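You operate a simulated robot arm through the tools that you are given. There is no shell and no other tool.

Carry out the task below with a simulated robot arm. There is one attempt and no reset: what you move stays moved.

TASK
Measure screws three, four and five on ohms; tighten the one that reads high.
Fine: probe and driver go back in their holders, the meter ends off. Set down upright: red probe, torque driver.

The check looks at the end state, three seconds after you hand in, the way a careful person would. Anything else that was tipped, shoved, dropped, spilled or broken makes it a failure.

THE ROBOT
A 7-joint arm with a three-finger gripper, fixed in place. Base frame: the origin is at the foot of the arm, x ahead of it, y to its left, z up; the work surface is at about z = 900. Lengths are in mm, angles in degrees, forces in N, time in s.
With the tool pointing down near the work surface it reaches from about 120 to 880 mm from the base axis. Its first joint turns from -166.0 to 166.0 degrees. Payload 2.94 kg.
The tool frame sits at the grasp point between the pads (the TCP): z along the fingers, y along the line on which they close. The tips reach 30 mm beyond it. Largest opening 132 mm; the body of the gripper starts 107 mm behind the TCP.
Orientation is that of the tool frame in the base frame, as a unit quaternion [x, y, z, w]. With the fingers straight down and closing along the base's y, the tool's x points along the base's -x, its y along +y and its z along -z.

THE INTERFACE
- The arm moves only by the tool step_arm. Its argument "deltas" is a list of rows, each a list of 3 entries, a list of its own where there are three numbers: the shift along the tool's x, y, z in mm, then the turn, a rotation vector about the tool's x, y, z in degrees, then the finger opening in mm, from 0 to 132. In form: [[[x, y, z], [rx, ry, rz], fingers], ...]. A call has 1 to 20 rows; each row is the pose to reach, as a shift and turn from the pose commanded when the call began, along the tool's axes at that moment. Each row takes 0.2 s and may step no farther than 50 mm and 8.6 degrees from the row before; otherwise, or with a gripper value out of range, the whole call is refused. A pose out of reach is approached as far as the arm can. The call stops where the force on the tool passes 40 N (or 10 N more than at its start, if that is more) or the arm is blocked; 0.2 s more then pass. The fingers move at their own pace and stop on an object; they squeeze with about 42 N. The grip force told is the motor's: it shows also when the fingers shut on nothing. Time passes only in rows, and 0.2 s behind the last, so rows that repeat a pose let the fingers close. The reply holds the time, the measured pose of the TCP, the force on the tool along the base axes, the opening and the grip force, in the units named above and with some noise, with the torque about the TCP (base axes, N m) and any sound that the robot's microphone picked up.
- Cameras (640 x 400 px; columns grow to the right, rows downward): "scene" is fixed at [397.6, -650.6, 1703.5]; the picture's right is [0.90, -0.43, 0.00], its down [-0.32, -0.67, -0.67] and it looks along [0.29, 0.61, -0.74] (base axes); focal length 330 px, centre (320, 200). "wrist" rides on the gripper at [72, 3, -144] in the tool frame; the picture's right is [-0.04, 1.00, 0.00], its down [-0.88, -0.04, -0.48] and it looks along [-0.47, -0.02, 0.88] (tool axes); focal length 256 px, centre (320, 200). There is no depth. A picture from a camera that has moved, and an enlarged one, comes with that camera's place and axes in the base frame and with its lens.
- get_image(camera): a new picture of that camera. No time passes.
- lift_body(by): slides the trunk up (or, below 0, down) by that many mm; the arm rides with it, the base frame stays. It gives what a move gives, with no picture.
- close_up(camera, box): a new picture of the part [left, top, right, bottom] of that camera's present view, enlarged. No time passes.
- finish_job(): hands the job in; it is judged then, once.

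Places have to be worked out from the pictures, the camera data and where the tool is seen. Open the gripper and draw the arm clear of the work before you hand the job in, unless the task says otherwise.

The tools are called after "Emit:" as name(argument=value, ...) on one line, values as JSON. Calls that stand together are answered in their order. step_arm: Moves the arm, as the interface text tells. Its arguments: {"type":"object","properties":{"deltas":{"type":"array"}},"required":["deltas"]} The other tools are called the same way: lift_body (by) slides the trunk up or down; get_image (camera) takes a picture; close_up (camera, box) takes an enlarged picture of a part of a camera's view; finish_job () hands the job in.

At the start:

```text
clock: 0.0
ee_pos: [649.0, -116.2, 1250.4]
tool_rot: [0.0, 1.0, 0.0, 0.001]
wrist_force: [0.2, 0.3, 0.5]
wrist_torque: [0.01, 0.0, 0.0]
width: 131.9
grip_force: 0.2
trunk travel left (down, up): [-350.0, 190.0]
```

scene: 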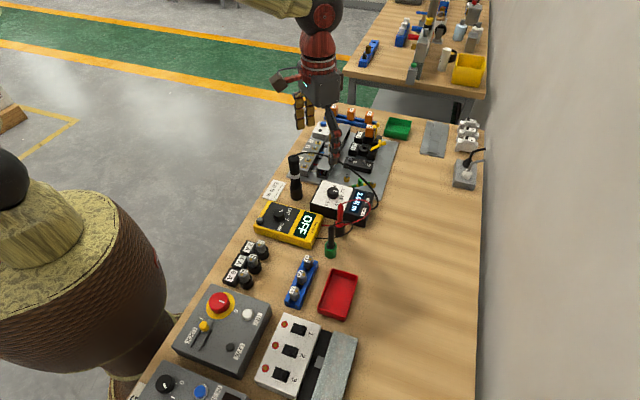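
wrist: 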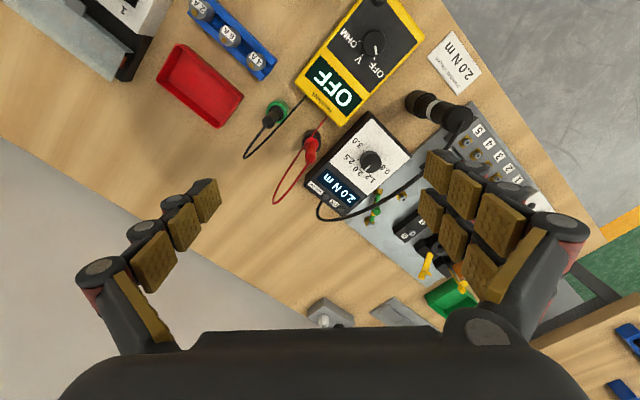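

I start by looking at the bench in detail: the meter, torque driver, probe and the screw row all sit around the middle of the scene. I take enlarged views of those parts.

Emit:
close_up(camera="scene", box=[240, 100, 400, 200])

Emit:
close_up(camera="scene", box=[220, 160, 400, 272])

Emit:
close_up(camera="wrist", box=[380, 60, 560, 172])

Emit:
close_up(camera="wrist", box=[220, 0, 500, 175])

Emit:
close_up(camera="wrist", box=[300, 150, 500, 275])

```text
4.00 times, centred on (320, 150) of scene
camera zoom: at [397.6, -650.6, 1703.5], right [0.9, -0.43, 0.0], down [-0.32, -0.67, -0.67], along [0.29, 0.61, -0.74], focal length 1319 px, centre (320, 400)
```

zoom: 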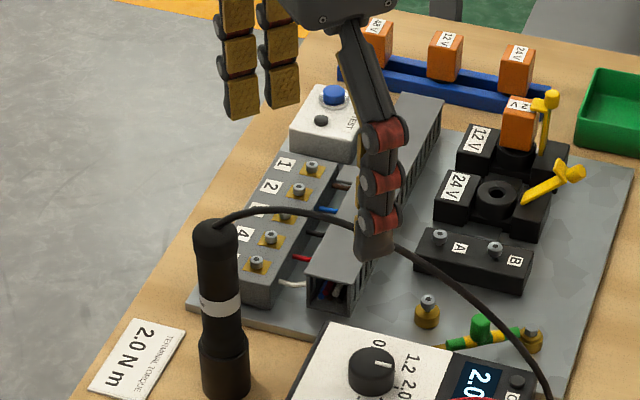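

```text
3.56 times, centred on (310, 216) of scene
camera zoom: at [397.6, -650.6, 1703.5], right [0.9, -0.43, 0.0], down [-0.32, -0.67, -0.67], along [0.29, 0.61, -0.74], focal length 1172 px, centre (356, 143)
```

zoom: 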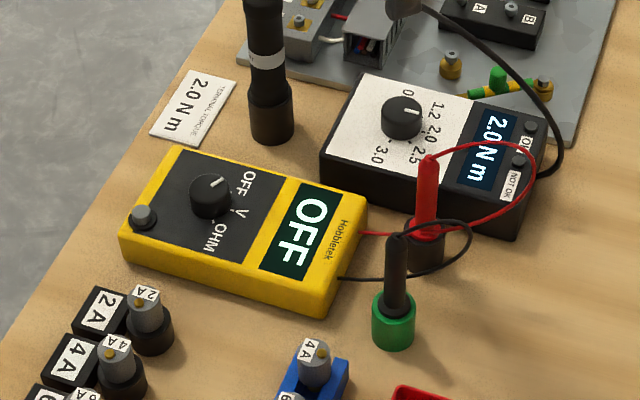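

```text
3.56 times, centred on (470, 116) of wrist
camera zoom: at [576.9, -113.5, 1393.6], right [0.04, 1.0, 0.0], down [0.88, -0.04, 0.48], along [0.47, -0.02, -0.88], focal length 910 px, centre (-213, 499)
```

zoom: 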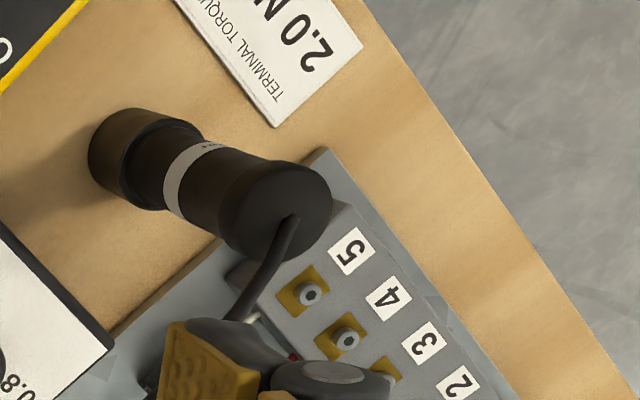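

```text
2.29 times, centred on (360, 88) of wrist
camera zoom: at [576.9, -113.5, 1393.6], right [0.04, 1.0, 0.0], down [0.88, -0.04, 0.48], along [0.47, -0.02, -0.88], focal length 585 px, centre (229, 457)
```

zoom: 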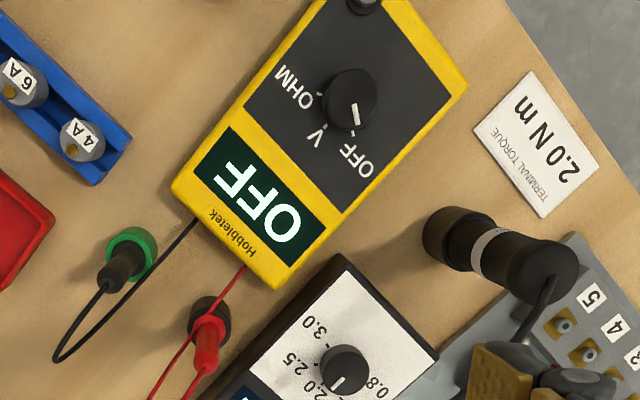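

```text
3.20 times, centred on (400, 212) of wrist
camera zoom: at [576.9, -113.5, 1393.6], right [0.04, 1.0, 0.0], down [0.88, -0.04, 0.48], along [0.47, -0.02, -0.88], focal length 819 px, centre (64, 160)
```

zoom: 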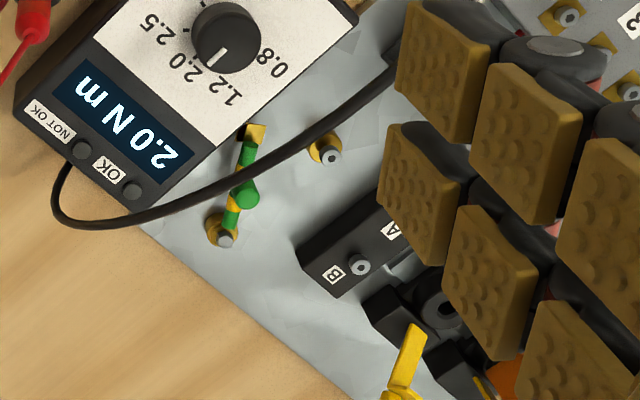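

The driver stands near (650, 63) and screw 5 near (708, 139), with the terminal block running away from there. I shift the arm toward +y, staying high, so the wrist camera sees the panel unobstructed.

Emit:
step_arm(deltas=[[[10, 45, 0], [0, 0, 0], 132], [[20, 90, 0], [0, 0, 0], 132], [[30, 135, 0], [0, 0, 0], 132], [[40, 180, 0], [0, 0, 0], 132], [[50, 225, 0], [0, 0, 0], 132], [[60, 250, 0], [0, 0, 0], 132], [[60, 250, 0], [0, 0, 0], 132]])

```text
clock: 1.6
ee_pos: [588.4, 133.0, 1248.4]
tool_rot: [0.001, 1.0, 0.0, 0.0]
wrist_force: [-0.1, -0.4, -0.5]
wrist_torque: [0.02, 0.0, -0.01]
width: 132.2
grip_force: 0.0
trunk travel left (down, up): [-350.0, 190.0]
```

The arm is at (588, 133, 1248) with no contact. I take pictures from both cameras for a clear view of the panel.

Emit:
get_image(camera="wrist")

Emit:
get_image(camera="scene")

Emit:
close_up(camera="scene", box=[250, 100, 410, 200])

Emit:
close_up(camera="wrist", box=[220, 60, 460, 210])

```text
taken
camera wrist: at [515.9, 136.1, 1392.6], right [0.04, 1.0, 0.0], down [0.88, -0.04, 0.48], along [0.47, -0.02, -0.88], focal length 256 px, centre (320, 200)
```

wrist: 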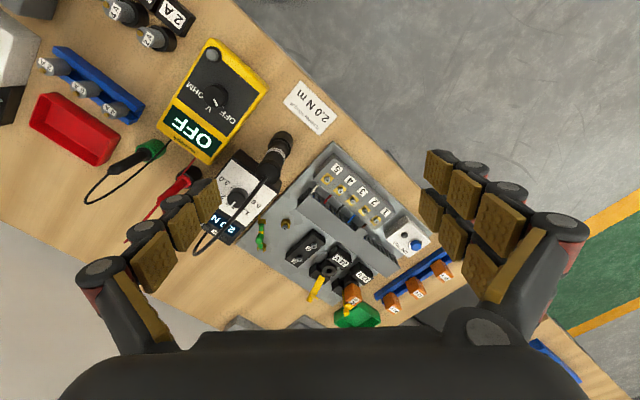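

```text
taken
```

scene: 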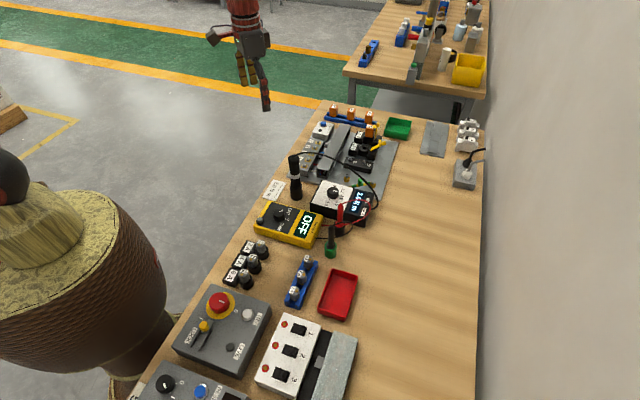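

```text
4.00 times, centred on (330, 150) of scene
camera zoom: at [397.6, -650.6, 1703.5], right [0.9, -0.43, 0.0], down [-0.32, -0.67, -0.67], along [0.29, 0.61, -0.74], focal length 1319 px, centre (280, 400)
```

zoom: 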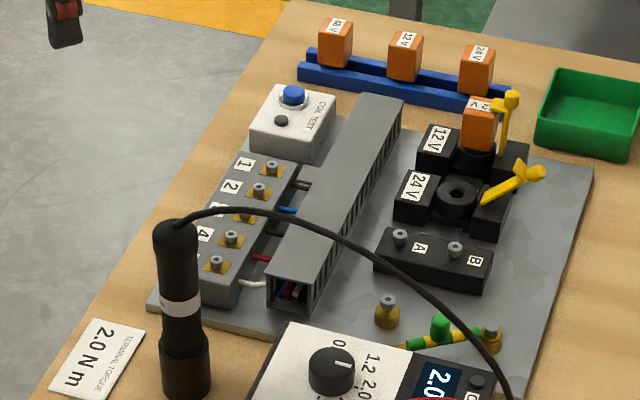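

```text
2.67 times, centred on (340, 135) of wrist
camera zoom: at [515.9, 136.1, 1392.6], right [0.04, 1.0, 0.0], down [0.88, -0.04, 0.48], along [0.47, -0.02, -0.88], focal length 683 px, centre (267, 373)
```

zoom: 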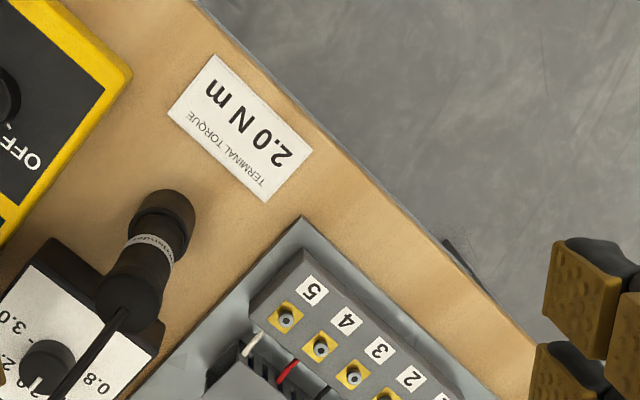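

The terminal screws lie on a 45° line: five ≈ (710, 142), four ≈ (734, 165), three ≈ (761, 190) at z ≈ 945. I now move back over the meter and probes for a nearer look.

Emit:
step_arm(deltas=[[[15, -45, 15], [0, 0, 0], 132], [[30, -90, 30], [0, 0, 0], 132], [[40, -130, 50], [0, 0, 0], 132], [[50, -165, 70], [0, 0, 0], 132], [[50, -175, 100], [0, 0, 0], 132], [[50, -175, 100], [0, 0, 0], 132]])

```text
clock: 3.0
ee_pos: [535.4, -40.0, 1148.8]
tool_rot: [0.0, 1.0, 0.001, -0.001]
wrist_force: [0.1, 0.1, 0.6]
wrist_torque: [0.03, 0.01, 0.02]
width: 131.9
grip_force: 0.0
trunk travel left (down, up): [-350.0, 190.0]
```

The tool is at (535, -40, 1149), above the meter. I take a wrist picture and zoom into the meter and the probe holders.

Emit:
get_image(camera="wrist")

Emit:
close_up(camera="wrist", box=[220, 0, 460, 150])

Emit:
close_up(camera="wrist", box=[180, 100, 420, 250])

Emit:
close_up(camera="scene", box=[240, 140, 400, 260])

```text
taken
camera wrist: at [463.7, -36.8, 1292.6], right [0.04, 1.0, 0.0], down [0.88, -0.04, 0.48], along [0.48, -0.02, -0.88], focal length 256 px, centre (320, 200)
```

wrist: 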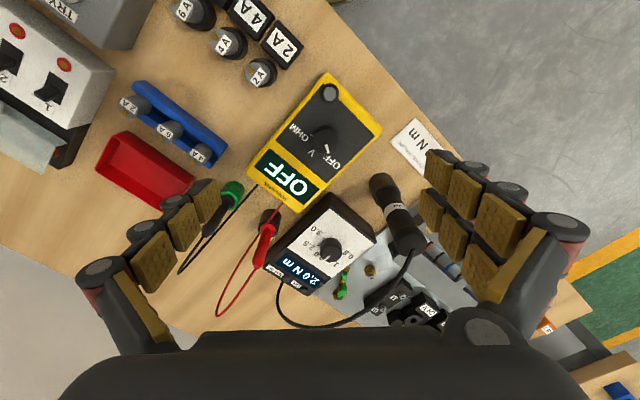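

```text
2.67 times, centred on (340, 75) of wrist
camera zoom: at [463.7, -36.8, 1292.6], right [0.04, 1.0, 0.0], down [0.88, -0.04, 0.48], along [0.48, -0.02, -0.88], focal length 683 px, centre (267, 533)
```

zoom: 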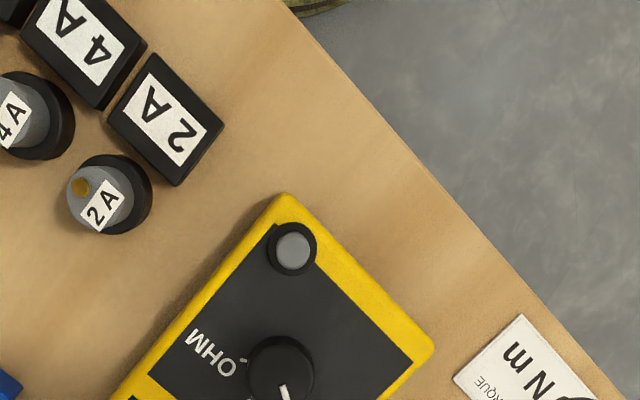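

```text
2.67 times, centred on (300, 175) of wrist
camera zoom: at [463.7, -36.8, 1292.6], right [0.04, 1.0, 0.0], down [0.88, -0.04, 0.48], along [0.48, -0.02, -0.88], focal length 683 px, centre (373, 267)
```

zoom: 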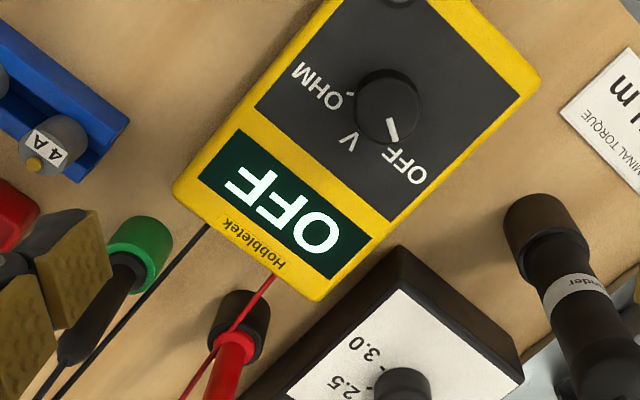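

```text
3.33 times, centred on (320, 200) of scene
camera zoom: at [397.6, -650.6, 1703.5], right [0.9, -0.43, 0.0], down [-0.32, -0.67, -0.67], along [0.29, 0.61, -0.74], focal length 1099 px, centre (320, 200)
```

zoom: 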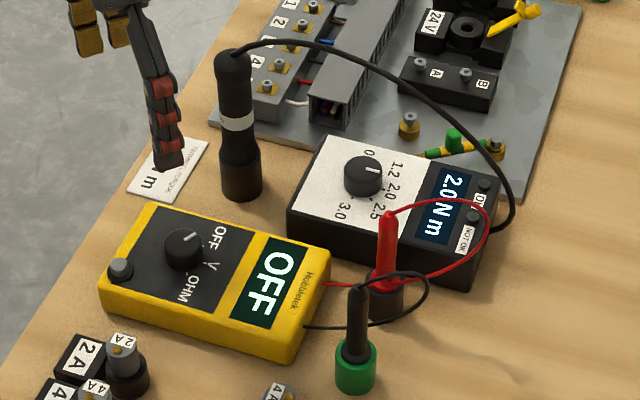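

The meter's knob is pointing at OFF, with V then OHM clockwise from above. Before any contact I need to know the finger shape exactly, so I zoom in on the fingers in both cameras.

Emit:
close_up(camera="wrist", box=[60, 150, 300, 350])

Emit:
close_up(camera="wrist", box=[390, 130, 630, 330])

Emit:
close_up(camera="scene", box=[220, 60, 360, 200])

```text
2.00 times, centred on (180, 250) of wrist
camera zoom: at [463.7, -36.8, 1292.6], right [0.04, 1.0, 0.0], down [0.88, -0.04, 0.48], along [0.48, -0.02, -0.88], focal length 512 px, centre (600, 100)
```

zoom: 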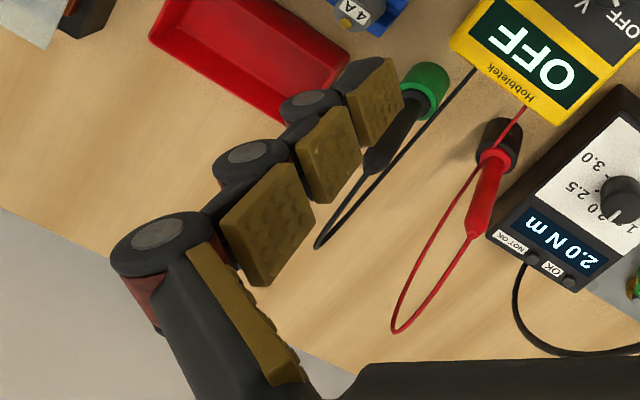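

```text
2.00 times, centred on (510, 230) of wrist
camera zoom: at [463.7, -36.8, 1292.6], right [0.04, 1.0, 0.0], down [0.88, -0.04, 0.48], along [0.48, -0.02, -0.88], focal length 512 px, centre (-60, 140)
```

zoom: 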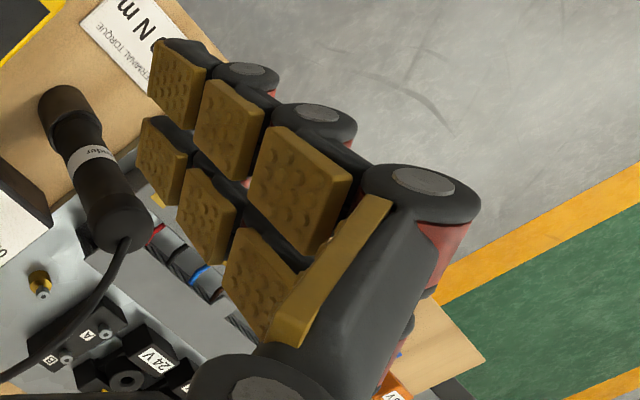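

```text
2.86 times, centred on (290, 130) of scene
camera zoom: at [397.6, -650.6, 1703.5], right [0.9, -0.43, 0.0], down [-0.32, -0.67, -0.67], along [0.29, 0.61, -0.74], focal length 942 px, centre (406, 400)
```

zoom: 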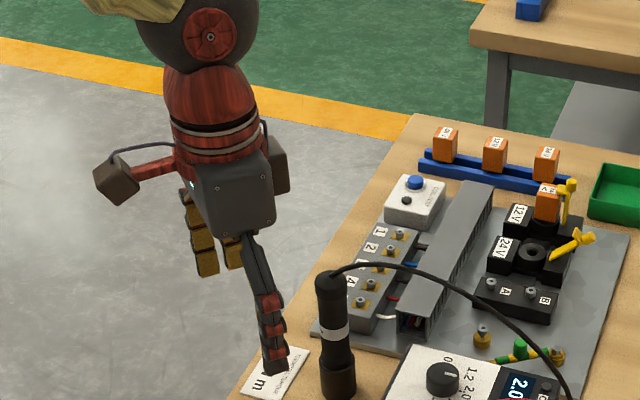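

The hand has one finger on the tool's −y side and a pair on +y. To learn how far the tips really reach, I close the fingers in free air here and look again.

Emit:
step_arm(deltas=[[[0, 0, 0], [0, 0, 0], 34], [[0, 0, 0], [0, 0, 0], 34], [[0, 0, 0], [0, 0, 0], 34], [[0, 0, 0], [0, 0, 0], 34], [[0, 0, 0], [0, 0, 0], 34], [[0, 0, 0], [0, 0, 0], 34], [[0, 0, 0], [0, 0, 0], 34]])

Emit:
get_image(camera="wrist")

Emit:
close_up(camera="scene", box=[220, 80, 348, 160])

Emit:
close_up(camera="wrist", box=[220, 100, 420, 225])

```text
clock: 4.6
ee_pos: [537.0, -39.4, 1149.5]
tool_rot: [0.001, 1.0, 0.001, 0.0]
wrist_force: [0.1, -0.9, -0.8]
wrist_torque: [-0.04, 0.01, 0.0]
width: 33.8
grip_force: 0.1
trunk travel left (down, up): [-350.0, 190.0]
```

```text
taken
camera wrist: at [464.0, -36.6, 1292.7], right [0.04, 1.0, 0.0], down [0.88, -0.04, 0.48], along [0.47, -0.02, -0.88], focal length 256 px, centre (320, 200)
```

wrist: 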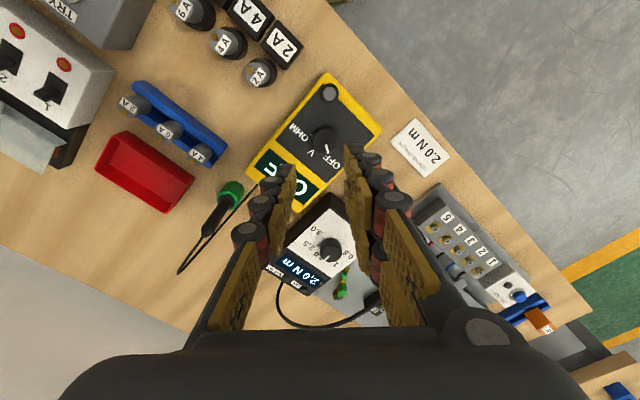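

```text
5.00 times, centred on (284, 120) of scene
camera zoom: at [397.6, -650.6, 1703.5], right [0.9, -0.43, 0.0], down [-0.32, -0.67, -0.67], along [0.29, 0.61, -0.74], focal length 1648 px, centre (500, 600)
```

zoom: 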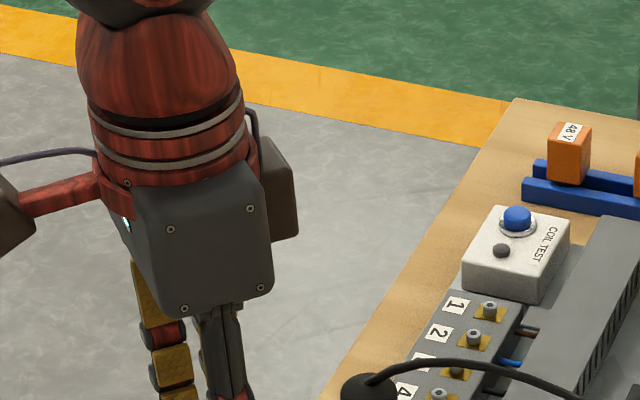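

```text
3.20 times, centred on (320, 162) of wrist
camera zoom: at [464.0, -36.6, 1292.7], right [0.04, 1.0, 0.0], down [0.88, -0.04, 0.48], along [0.47, -0.02, -0.88], focal length 819 px, centre (320, 320)
```

zoom: 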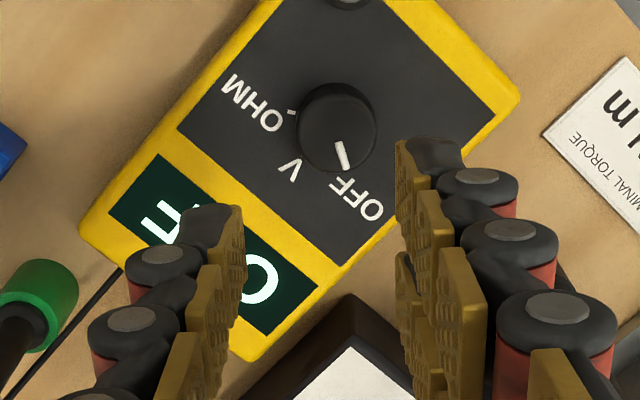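

At narrow opening the tips do reach about 27–30 mm beyond the TCP. The knob works out at about (554, -34, 950); I pre-turn the tool by −45° (so I have room to turn clockwise) and come down above the knob with the fingers part open.

Emit:
step_arm(deltas=[[[-4, 1, 15], [0, 0, -7.5], 80], [[-8, 2, 35], [0, 0, -15], 80], [[-12, 4, 60], [0, 0, -22.5], 80], [[-15, 5, 85], [0, 0, -30], 80], [[-17, 5.4, 105], [0, 0, -37.5], 80], [[-17, 5.4, 120], [0, 0, -45], 80], [[-17, 5.4, 120], [0, 0, -45], 80]])

Emit:
get_image(camera="wrist")

Emit:
close_up(camera="wrist", box=[220, 80, 420, 205])

Emit:
close_up(camera="scene", box=[220, 140, 380, 260])

```text
clock: 6.2
ee_pos: [553.7, -36.1, 1028.8]
tool_rot: [-0.383, 0.924, 0.001, -0.001]
wrist_force: [-0.2, -0.7, -0.1]
wrist_torque: [-0.01, -0.03, 0.0]
width: 79.7
grip_force: 0.1
trunk travel left (down, up): [-350.0, 190.0]
```

```text
taken
camera wrist: at [500.9, -85.2, 1172.0], right [-0.68, 0.74, 0.0], down [0.65, 0.6, 0.48], along [0.35, 0.32, -0.88], focal length 256 px, centre (320, 200)
```

wrist: 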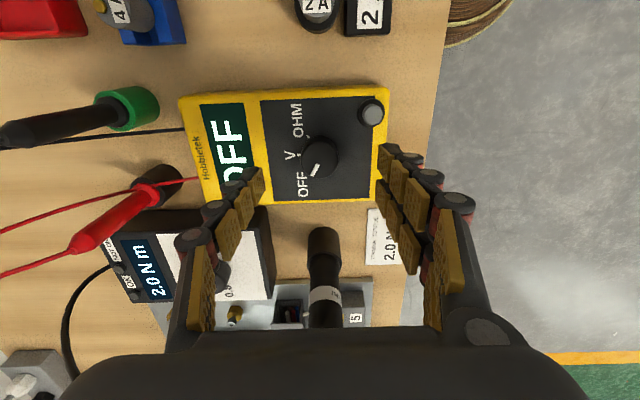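

```text
3.20 times, centred on (320, 142) of wrist
camera zoom: at [500.9, -85.2, 1172.0], right [-0.68, 0.74, 0.0], down [0.65, 0.6, 0.48], along [0.35, 0.32, -0.88], focal length 819 px, centre (320, 384)
```

zoom: 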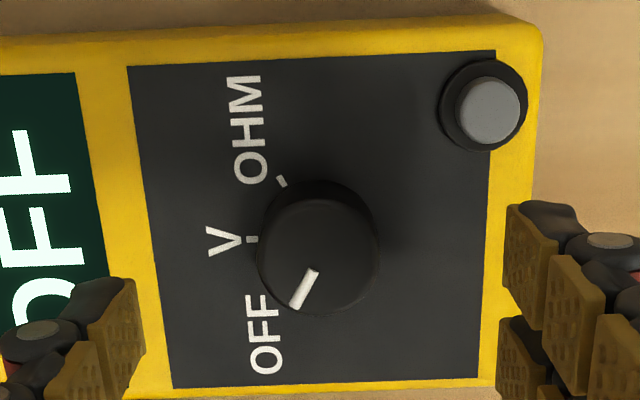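

```text
3.33 times, centred on (300, 200) of scene
camera zoom: at [397.6, -650.6, 1703.5], right [0.9, -0.43, 0.0], down [-0.32, -0.67, -0.67], along [0.29, 0.61, -0.74], focal length 1099 px, centre (387, 200)
```

zoom: 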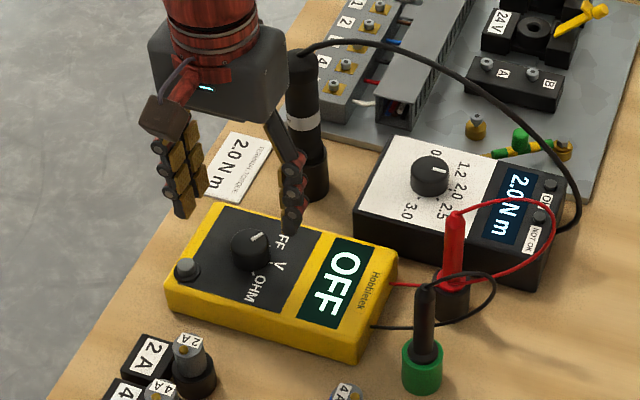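

The knob sits about 4 mm off in tool x and is centred in the closing direction; the marks are at about ±60° around V, so OFF→OHM is about 120° clockwise. I lower to z ≈ 970 with the fingers around the knob.

Emit:
step_arm(deltas=[[[-4, 0, 20], [0, 0, 0], 64], [[-4, 0, 40], [0, 0, 0], 64], [[-4, 0, 52], [0, 0, 0], 64], [[-4, 0, 58], [0, 0, 0], 64], [[-4, 0, 58], [0, 0, 0], 64]])

Emit:
get_image(camera="wrist")

Emit:
close_up(camera="scene", box=[230, 160, 350, 260])

Emit:
close_up(camera="wrist", box=[220, 100, 420, 225])

```text
clock: 7.4
ee_pos: [556.8, -34.0, 970.8]
tool_rot: [-0.383, 0.924, 0.0, 0.0]
wrist_force: [-1.1, -0.5, 0.6]
wrist_torque: [0.0, -0.01, 0.04]
width: 63.9
grip_force: 0.0
trunk travel left (down, up): [-350.0, 190.0]
```

```text
taken
camera wrist: at [504.3, -82.1, 1114.7], right [-0.68, 0.74, 0.0], down [0.65, 0.59, 0.48], along [0.35, 0.32, -0.88], focal length 256 px, centre (320, 200)
```

wrist: 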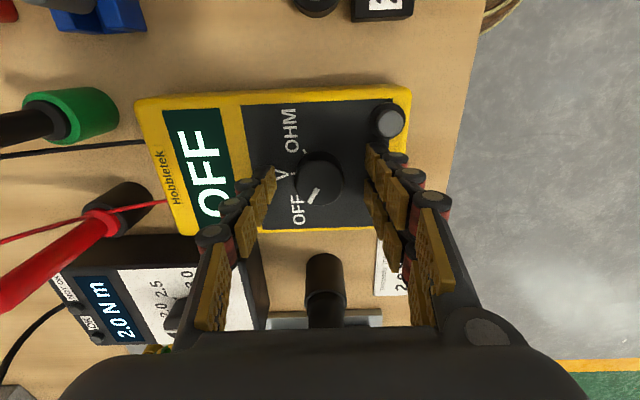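

```text
4.00 times, centred on (290, 210) of scene
camera zoom: at [397.6, -650.6, 1703.5], right [0.9, -0.43, 0.0], down [-0.32, -0.67, -0.67], along [0.29, 0.61, -0.74], focal length 1319 px, centre (440, 160)
```

zoom: 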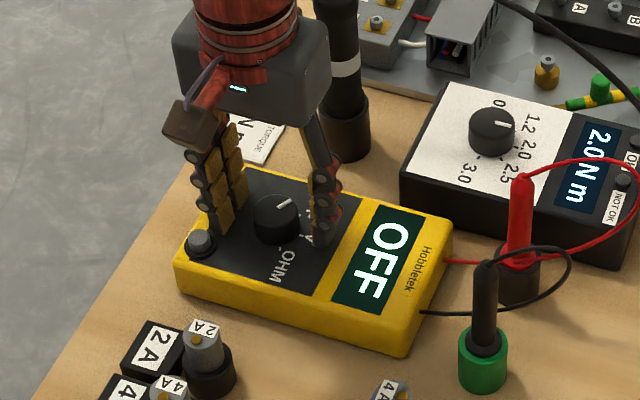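

```text
3.20 times, centred on (320, 162) of wrist
camera zoom: at [504.3, -82.1, 1114.7], right [-0.68, 0.74, 0.0], down [0.65, 0.59, 0.48], along [0.35, 0.32, -0.88], focal length 819 px, centre (320, 320)
```

zoom: 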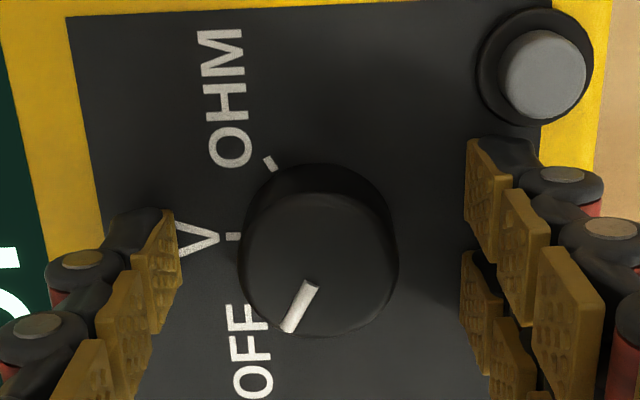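

The fingers straddle the knob evenly and the tips clear both the meter face and the grey button. I close onto the knob.

Emit:
step_arm(deltas=[[[0, 0, 0], [0, 0, 0], 25], [[0, 0, 0], [0, 0, 0], 25], [[0, 0, 0], [0, 0, 0], 25], [[0, 0, 0], [0, 0, 0], 25]])

Emit:
close_up(camera="wrist", box=[220, 100, 420, 225])

```text
clock: 8.4
ee_pos: [559.1, -32.7, 971.3]
tool_rot: [-0.383, 0.924, 0.0, -0.001]
wrist_force: [1.5, -2.5, -0.4]
wrist_torque: [-0.16, -0.1, -0.08]
width: 32.6
grip_force: 32.7
trunk travel left (down, up): [-350.0, 190.0]
```

```text
3.20 times, centred on (320, 162) of wrist
camera zoom: at [504.7, -82.4, 1114.9], right [-0.68, 0.74, 0.0], down [0.65, 0.59, 0.48], along [0.35, 0.32, -0.88], focal length 819 px, centre (320, 320)
```

zoom: 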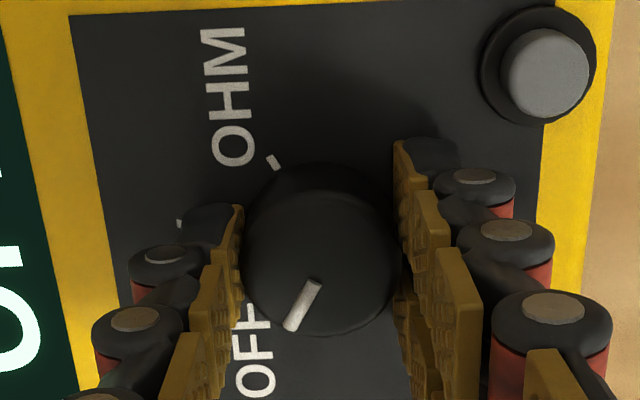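

The knob is gripped at 32.6 mm with light side force. I turn clockwise 60° and look at the display.

Emit:
step_arm(deltas=[[[0, 0, 0], [0, 0, 6], 25], [[0, 0, 0], [0, 0, 12], 25], [[0, 0, 0], [0, 0, 18], 25], [[0, 0, 0], [0, 0, 24], 25], [[0, 0, 0], [0, 0, 30], 25], [[0, 0, 0], [0, 0, 36], 25], [[0, 0, 0], [0, 0, 42], 25], [[0, 0, 0], [0, 0, 48], 25], [[0, 0, 0], [0, 0, 54], 25], [[0, 0, 0], [0, 0, 60], 25]])

Emit:
get_image(camera="wrist")

Emit:
close_up(camera="scene", box=[230, 160, 350, 260])

```text
clock: 10.6
ee_pos: [557.8, -34.7, 970.6]
tool_rot: [0.132, 0.991, 0.0, -0.001]
wrist_force: [-4.0, -12.3, -9.3]
wrist_torque: [-0.49, -0.29, 0.04]
width: 32.5
grip_force: 45.3
trunk travel left (down, up): [-350.0, 190.0]
```

```text
taken
camera wrist: at [489.5, -12.7, 1115.1], right [0.3, 0.95, 0.0], down [0.84, -0.27, 0.47], along [0.45, -0.14, -0.88], focal length 256 px, centre (320, 200)
```

wrist: 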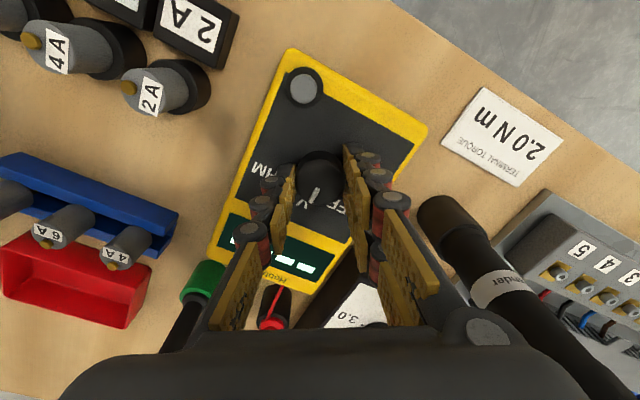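

```text
4.00 times, centred on (290, 210) of scene
camera zoom: at [397.6, -650.6, 1703.5], right [0.9, -0.43, 0.0], down [-0.32, -0.67, -0.67], along [0.29, 0.61, -0.74], focal length 1319 px, centre (440, 160)
```

zoom: 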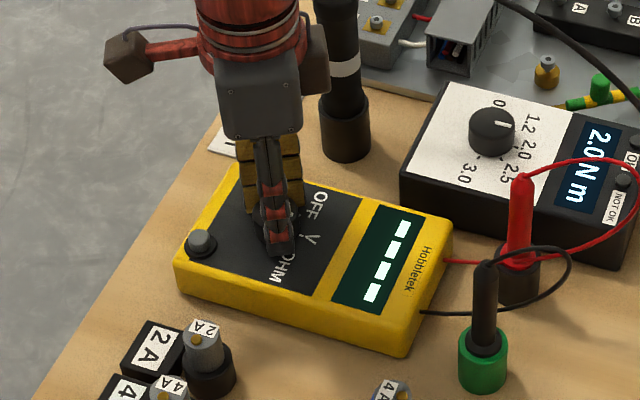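

The display changed from OFF to "- - - -" and the meter has not shifted. I continue another 60° clockwise toward OHM.

Emit:
step_arm(deltas=[[[0, 0, 0], [0, 0, 6], 25], [[0, 0, 0], [0, 0, 12], 25], [[0, 0, 0], [0, 0, 18], 25], [[0, 0, 0], [0, 0, 24], 25], [[0, 0, 0], [0, 0, 30], 25], [[0, 0, 0], [0, 0, 36], 25], [[0, 0, 0], [0, 0, 42], 25], [[0, 0, 0], [0, 0, 48], 25], [[0, 0, 0], [0, 0, 54], 25], [[0, 0, 0], [0, 0, 60], 25]])

Emit:
get_image(camera="wrist")

Emit:
close_up(camera="scene", box=[230, 160, 350, 260])

```text
clock: 12.8
ee_pos: [556.9, -34.5, 971.5]
tool_rot: [0.61, 0.793, 0.0, -0.001]
wrist_force: [-13.4, -19.4, -6.9]
wrist_torque: [-0.29, 0.55, 0.02]
width: 32.4
grip_force: 45.0
trunk travel left (down, up): [-350.0, 190.0]
```

```text
taken
camera wrist: at [541.9, 35.5, 1115.1], right [0.98, 0.22, 0.0], down [0.19, -0.86, 0.47], along [0.1, -0.46, -0.88], focal length 256 px, centre (320, 200)
```

wrist: 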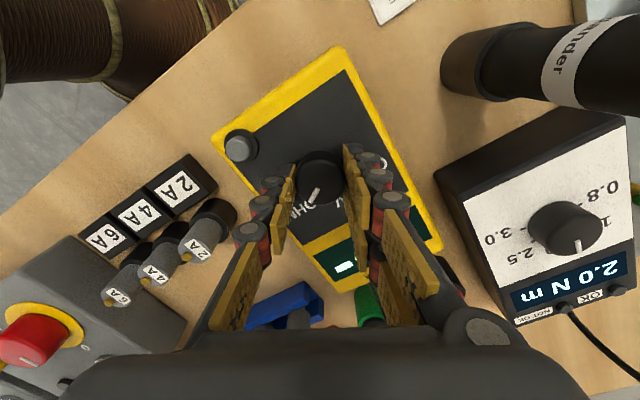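

```text
4.00 times, centred on (290, 210) of scene
camera zoom: at [397.6, -650.6, 1703.5], right [0.9, -0.43, 0.0], down [-0.32, -0.67, -0.67], along [0.29, 0.61, -0.74], focal length 1319 px, centre (440, 160)
```

zoom: 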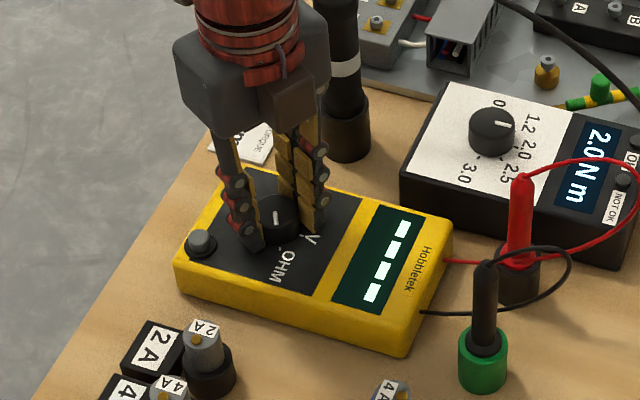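

The wrist view suggests the pointer now aims at OHM; the lateral force is moderate. I zoom in to confirm before letting go.

Emit:
close_up(camera="wrist", box=[260, 120, 380, 220])

Emit:
close_up(camera="scene", box=[275, 195, 335, 240])

```text
4.00 times, centred on (320, 170) of wrist
camera zoom: at [541.9, 35.5, 1115.1], right [0.98, 0.22, 0.0], down [0.19, -0.86, 0.47], along [0.1, -0.46, -0.88], focal length 1024 px, centre (320, 320)
```

zoom: 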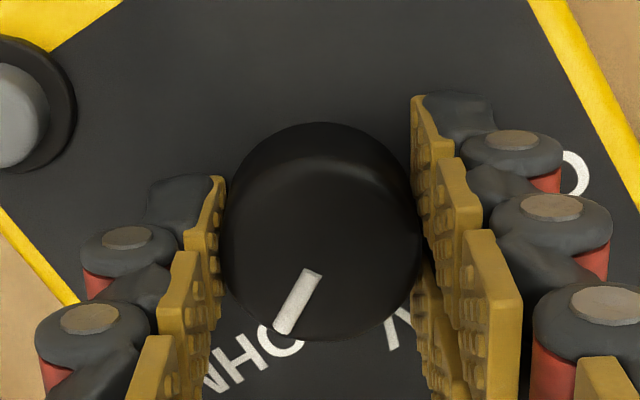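

```text
8.89 times, centred on (305, 218) of scene
camera zoom: at [397.6, -650.6, 1703.5], right [0.9, -0.43, 0.0], down [-0.32, -0.67, -0.67], along [0.29, 0.61, -0.74], focal length 2931 px, centre (453, 44)
```

zoom: 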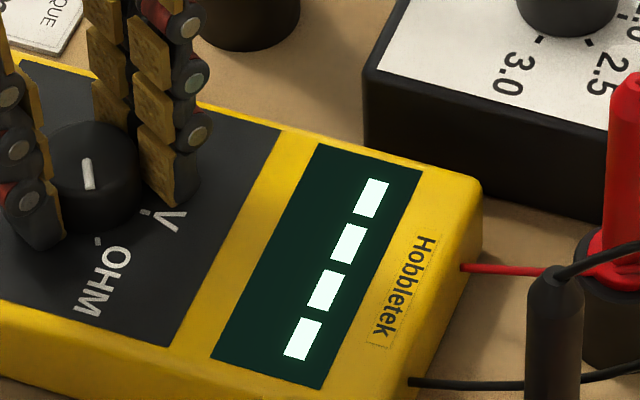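

The pointer is on the OHM mark. I open just enough to free the knob (staying clear of the grey button) and rise straight up.

Emit:
step_arm(deltas=[[[0, 0, 0], [0, 0, 0], 46], [[0, 0, 0], [0, 0, 0], 46], [[0, 0, -15], [0, 0, 0], 46], [[0, 0, -45], [0, 0, 0], 46], [[0, 0, -90], [0, 0, 0], 60], [[0, 0, -130], [0, 0, 0], 80], [[0, 0, -150], [0, 0, 0], 80]])

Emit:
get_image(camera="wrist")

Emit:
close_up(camera="scene", box=[230, 160, 390, 260])

```text
clock: 14.4
ee_pos: [560.7, -34.4, 1124.3]
tool_rot: [0.609, 0.793, 0.0, 0.0]
wrist_force: [-0.5, -0.6, -0.4]
wrist_torque: [0.02, -0.04, -0.01]
width: 80.1
grip_force: 0.1
trunk travel left (down, up): [-350.0, 190.0]
```

```text
taken
camera wrist: at [544.3, 35.9, 1267.3], right [0.98, 0.22, 0.0], down [0.19, -0.86, 0.48], along [0.1, -0.46, -0.88], focal length 256 px, centre (320, 200)
```

wrist: 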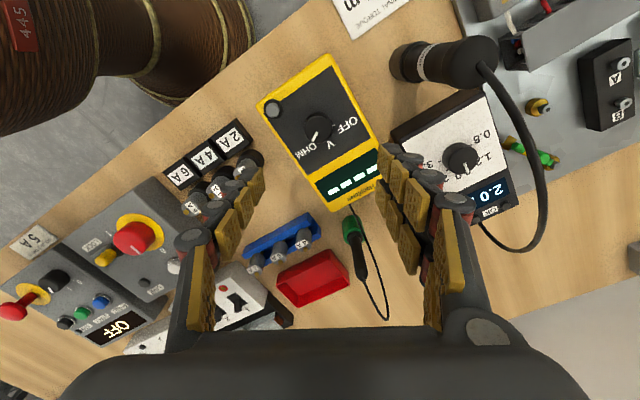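

```text
4.00 times, centred on (310, 210) of scene
camera zoom: at [397.6, -650.6, 1703.5], right [0.9, -0.43, 0.0], down [-0.32, -0.67, -0.67], along [0.29, 0.61, -0.74], focal length 1319 px, centre (360, 160)
```

zoom: 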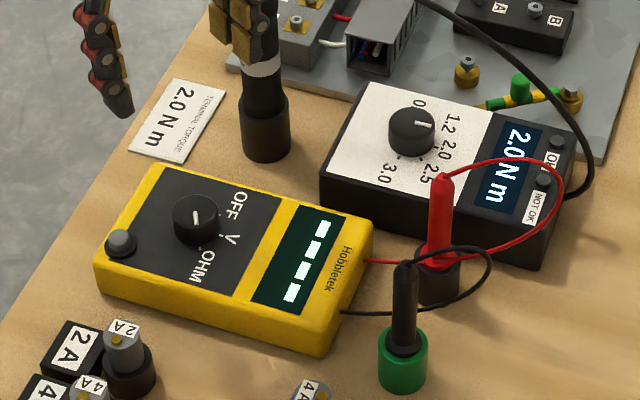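

OHM is set and the meter hasn't moved. I check the torque controller's dial against its 2.0 N m display, and look at the red probe and its holder.

Emit:
close_up(camera="wrist", box=[390, 80, 560, 220])

Emit:
close_up(camera="scene", box=[310, 170, 400, 260])

Emit:
close_up(camera="scene", box=[270, 140, 350, 200])

```text
2.86 times, centred on (475, 150) of wrist
camera zoom: at [544.3, 35.9, 1267.3], right [0.98, 0.22, 0.0], down [0.19, -0.86, 0.48], along [0.1, -0.46, -0.88], focal length 731 px, centre (-123, 343)
```

zoom: 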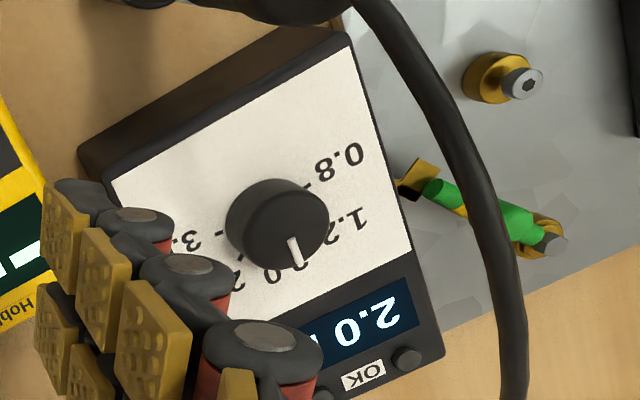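

```text
4.44 times, centred on (355, 215) of scene
camera zoom: at [397.6, -650.6, 1703.5], right [0.9, -0.43, 0.0], down [-0.32, -0.67, -0.67], along [0.29, 0.61, -0.74], focal length 1465 px, centre (164, 133)
```

zoom: 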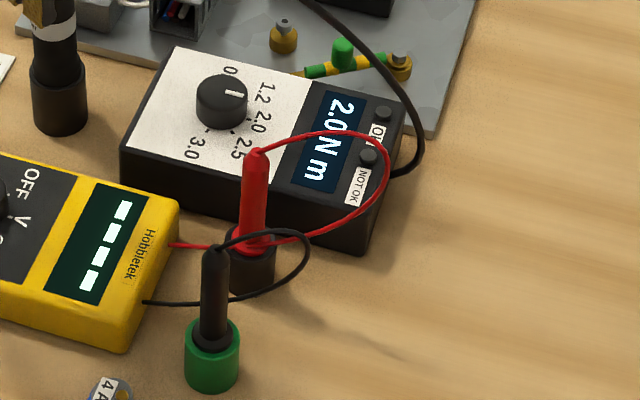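

```text
6.67 times, centred on (310, 170) of scene
camera zoom: at [397.6, -650.6, 1703.5], right [0.9, -0.43, 0.0], down [-0.32, -0.67, -0.67], along [0.29, 0.61, -0.74], focal length 2198 px, centre (387, 400)
```

zoom: 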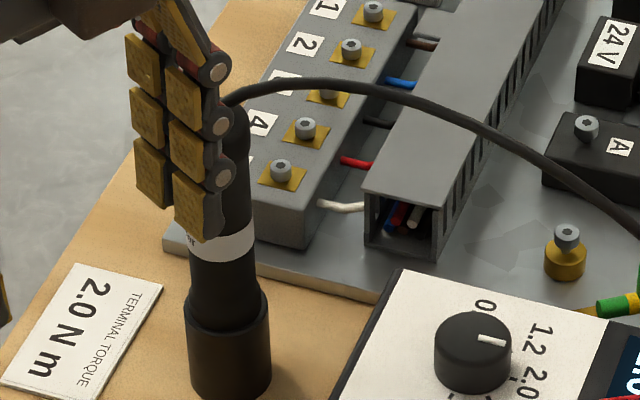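

Dial and display agree on 2.0 N m, matching the card. Next I move above the red probe (about (695, -130)), turning back to the straight orientation, to look closely before grasping.

Emit:
step_arm(deltas=[[[-12.7, 10.5, -10], [0, 0, -7.5], 80], [[-25.4, 21, -20], [0, 0, -15], 80], [[-38.1, 31.5, -30], [0, 0, -22.5], 80], [[-50.8, 42, -36], [0, 0, -30], 80], [[-63.5, 52.5, -36], [0, 0, -37.5], 80], [[-76.2, 63, -36], [0, 0, -45], 80], [[-88.9, 73.5, -36], [0, 0, -52.5], 80], [[-101.6, 84, -36], [0, 0, -60], 80], [[-114.3, 94.5, -36], [0, 0, -67.5], 80], [[-127, 105, -36], [0, 0, -75], 80], [[-127, 105, -36], [0, 0, -75], 80]])

Emit:
get_image(camera="wrist")

Emit:
close_up(camera="wrist", box=[220, 60, 420, 185])

Emit:
get_image(camera="scene")

```text
clock: 16.8
ee_pos: [693.4, -128.4, 1157.4]
tool_rot: [-0.001, 1.0, 0.0, -0.001]
wrist_force: [0.4, -0.1, -0.7]
wrist_torque: [-0.02, 0.0, 0.01]
width: 79.9
grip_force: 0.1
trunk travel left (down, up): [-350.0, 190.0]
```

```text
taken
camera wrist: at [620.8, -125.7, 1301.1], right [0.04, 1.0, 0.0], down [0.88, -0.04, 0.48], along [0.48, -0.02, -0.88], focal length 256 px, centre (320, 200)
```

wrist: 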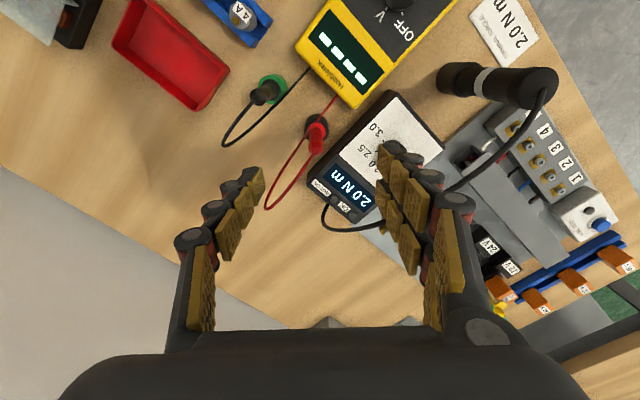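

```text
3.20 times, centred on (320, 122) of wrist
camera zoom: at [620.8, -125.7, 1301.1], right [0.04, 1.0, 0.0], down [0.88, -0.04, 0.48], along [0.48, -0.02, -0.88], focal length 819 px, centre (320, 448)
```

zoom: 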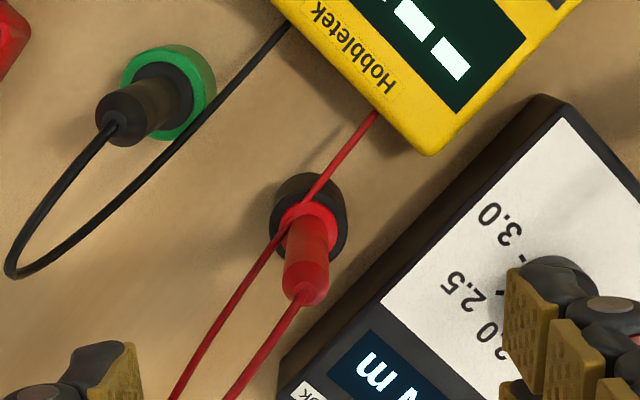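

```text
taken
```

scene: 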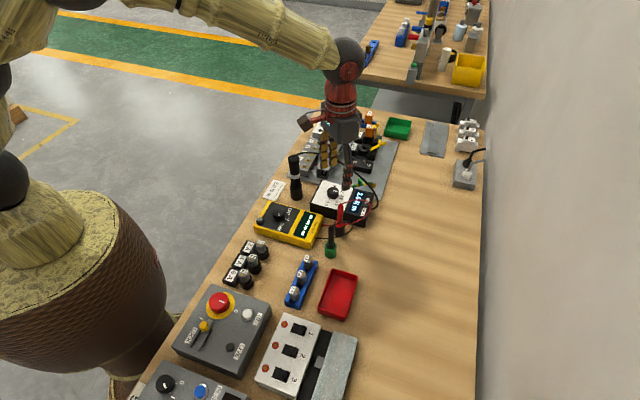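

The red probe stands at about (705, -133), top near z ≈ 1035, holder rim near 938. I go down to just above its top and look again.

Emit:
step_arm(deltas=[[[-6, -2.5, 30], [0, 0, 0], 70], [[-11.6, -5, 60], [0, 0, 0], 70], [[-11.6, -5, 75], [0, 0, 0], 70], [[-11.6, -5, 75], [0, 0, 0], 70]])

Emit:
close_up(camera="wrist", box=[220, 80, 420, 205])

Emit:
close_up(camera="scene", box=[290, 150, 400, 260])

```text
clock: 17.8
ee_pos: [704.6, -132.0, 1082.5]
tool_rot: [0.0, 1.0, 0.0, 0.0]
wrist_force: [0.4, 0.3, -0.5]
wrist_torque: [0.03, 0.01, 0.02]
width: 69.8
grip_force: 0.0
trunk travel left (down, up): [-350.0, 190.0]
```

```text
3.20 times, centred on (320, 142) of wrist
camera zoom: at [632.4, -128.6, 1224.5], right [0.04, 1.0, 0.0], down [0.88, -0.04, 0.48], along [0.48, -0.02, -0.88], focal length 819 px, centre (320, 384)
```

zoom: 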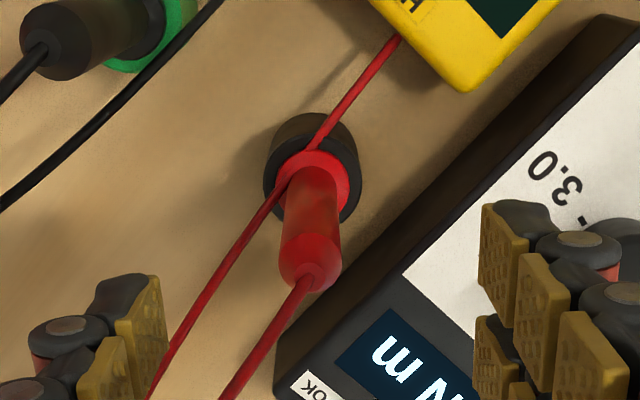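

```text
3.64 times, centred on (345, 205) of scene
camera zoom: at [397.6, -650.6, 1703.5], right [0.9, -0.43, 0.0], down [-0.32, -0.67, -0.67], along [0.29, 0.61, -0.74], focal length 1199 px, centre (229, 182)
```

zoom: 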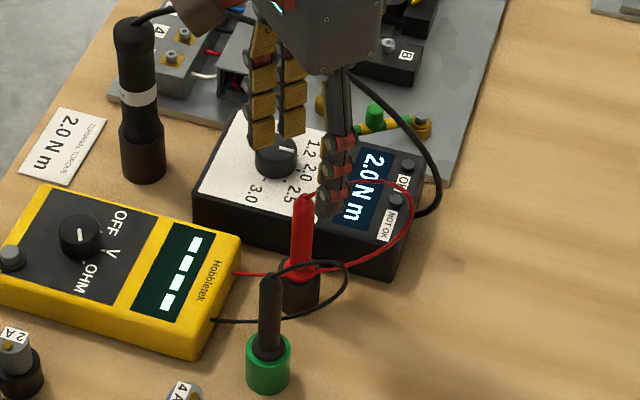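

Aligned within 2 mm. I descend to TCP z ≈ 1000 around the probe body.

Emit:
step_arm(deltas=[[[0, -2, 25], [0, 0, 0], 60], [[0, -2, 50], [0, 0, 0], 60], [[0, -2, 70], [0, 0, 0], 60], [[0, -2, 82], [0, 0, 0], 60], [[0, -2, 82], [0, 0, 0], 60]])

Emit:
close_up(camera="wrist", box=[220, 100, 420, 225])

Emit:
close_up(camera="scene", box=[290, 150, 400, 260])

```text
clock: 19.0
ee_pos: [707.3, -134.1, 1002.3]
tool_rot: [0.0, 1.0, 0.0, 0.001]
wrist_force: [-0.7, -0.6, 0.1]
wrist_torque: [0.04, -0.01, -0.05]
width: 60.1
grip_force: 0.0
trunk travel left (down, up): [-350.0, 190.0]
```

```text
3.20 times, centred on (320, 162) of wrist
camera zoom: at [635.3, -131.6, 1145.2], right [0.04, 1.0, 0.0], down [0.88, -0.04, 0.48], along [0.48, -0.02, -0.88], focal length 819 px, centre (320, 320)
```

zoom: 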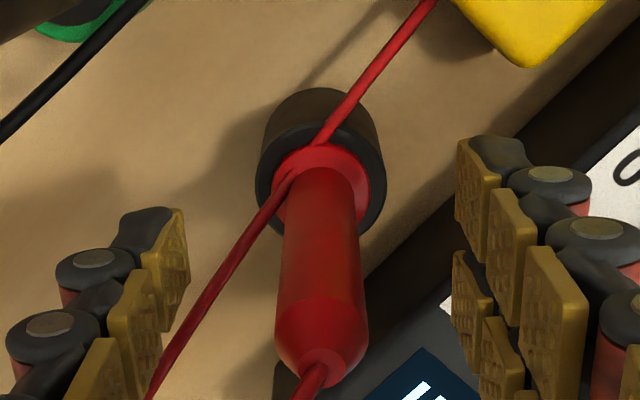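

```text
3.64 times, centred on (345, 205) of scene
camera zoom: at [397.6, -650.6, 1703.5], right [0.9, -0.43, 0.0], down [-0.32, -0.67, -0.67], along [0.29, 0.61, -0.74], focal length 1199 px, centre (229, 182)
```

zoom: 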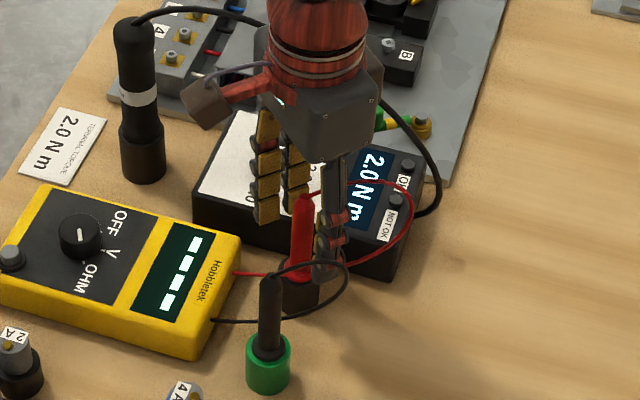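

The probe body stands between the pads, well centred. I shift 2 mm in tool x and close on it.

Emit:
step_arm(deltas=[[[2, 0, 0], [0, 0, 0], 40], [[2, 0, 0], [0, 0, 0], 8], [[2, 0, 0], [0, 0, 0], 8], [[2, 0, 0], [0, 0, 0], 8], [[2, 0, 0], [0, 0, 0], 8], [[2, 0, 0], [0, 0, 0], 8]])

Emit:
close_up(camera="wrist", box=[220, 100, 420, 225])

Emit:
close_up(camera="scene", box=[290, 150, 400, 260])

```text
clock: 20.4
ee_pos: [703.5, -134.4, 1002.0]
tool_rot: [0.0, 1.0, 0.0, 0.001]
wrist_force: [-0.6, -0.1, -0.6]
wrist_torque: [-0.01, 0.0, 0.01]
width: 15.5
grip_force: 41.2
trunk travel left (down, up): [-350.0, 190.0]
```

```text
3.20 times, centred on (320, 162) of wrist
camera zoom: at [632.5, -132.1, 1145.4], right [0.04, 1.0, 0.0], down [0.88, -0.04, 0.48], along [0.47, -0.02, -0.88], focal length 819 px, centre (320, 320)
```

zoom: 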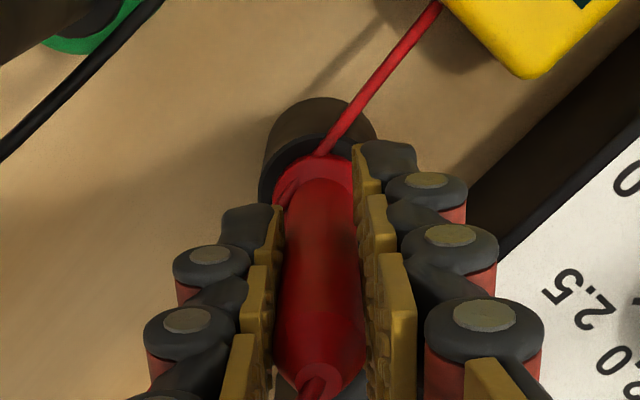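

```text
3.64 times, centred on (345, 205) of scene
camera zoom: at [397.6, -650.6, 1703.5], right [0.9, -0.43, 0.0], down [-0.32, -0.67, -0.67], along [0.29, 0.61, -0.74], focal length 1199 px, centre (229, 182)
```

zoom: 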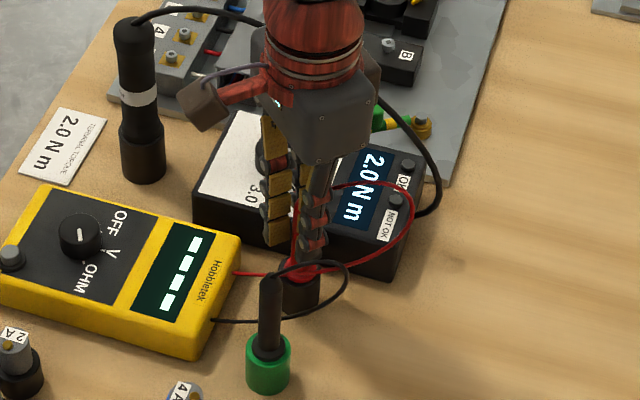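

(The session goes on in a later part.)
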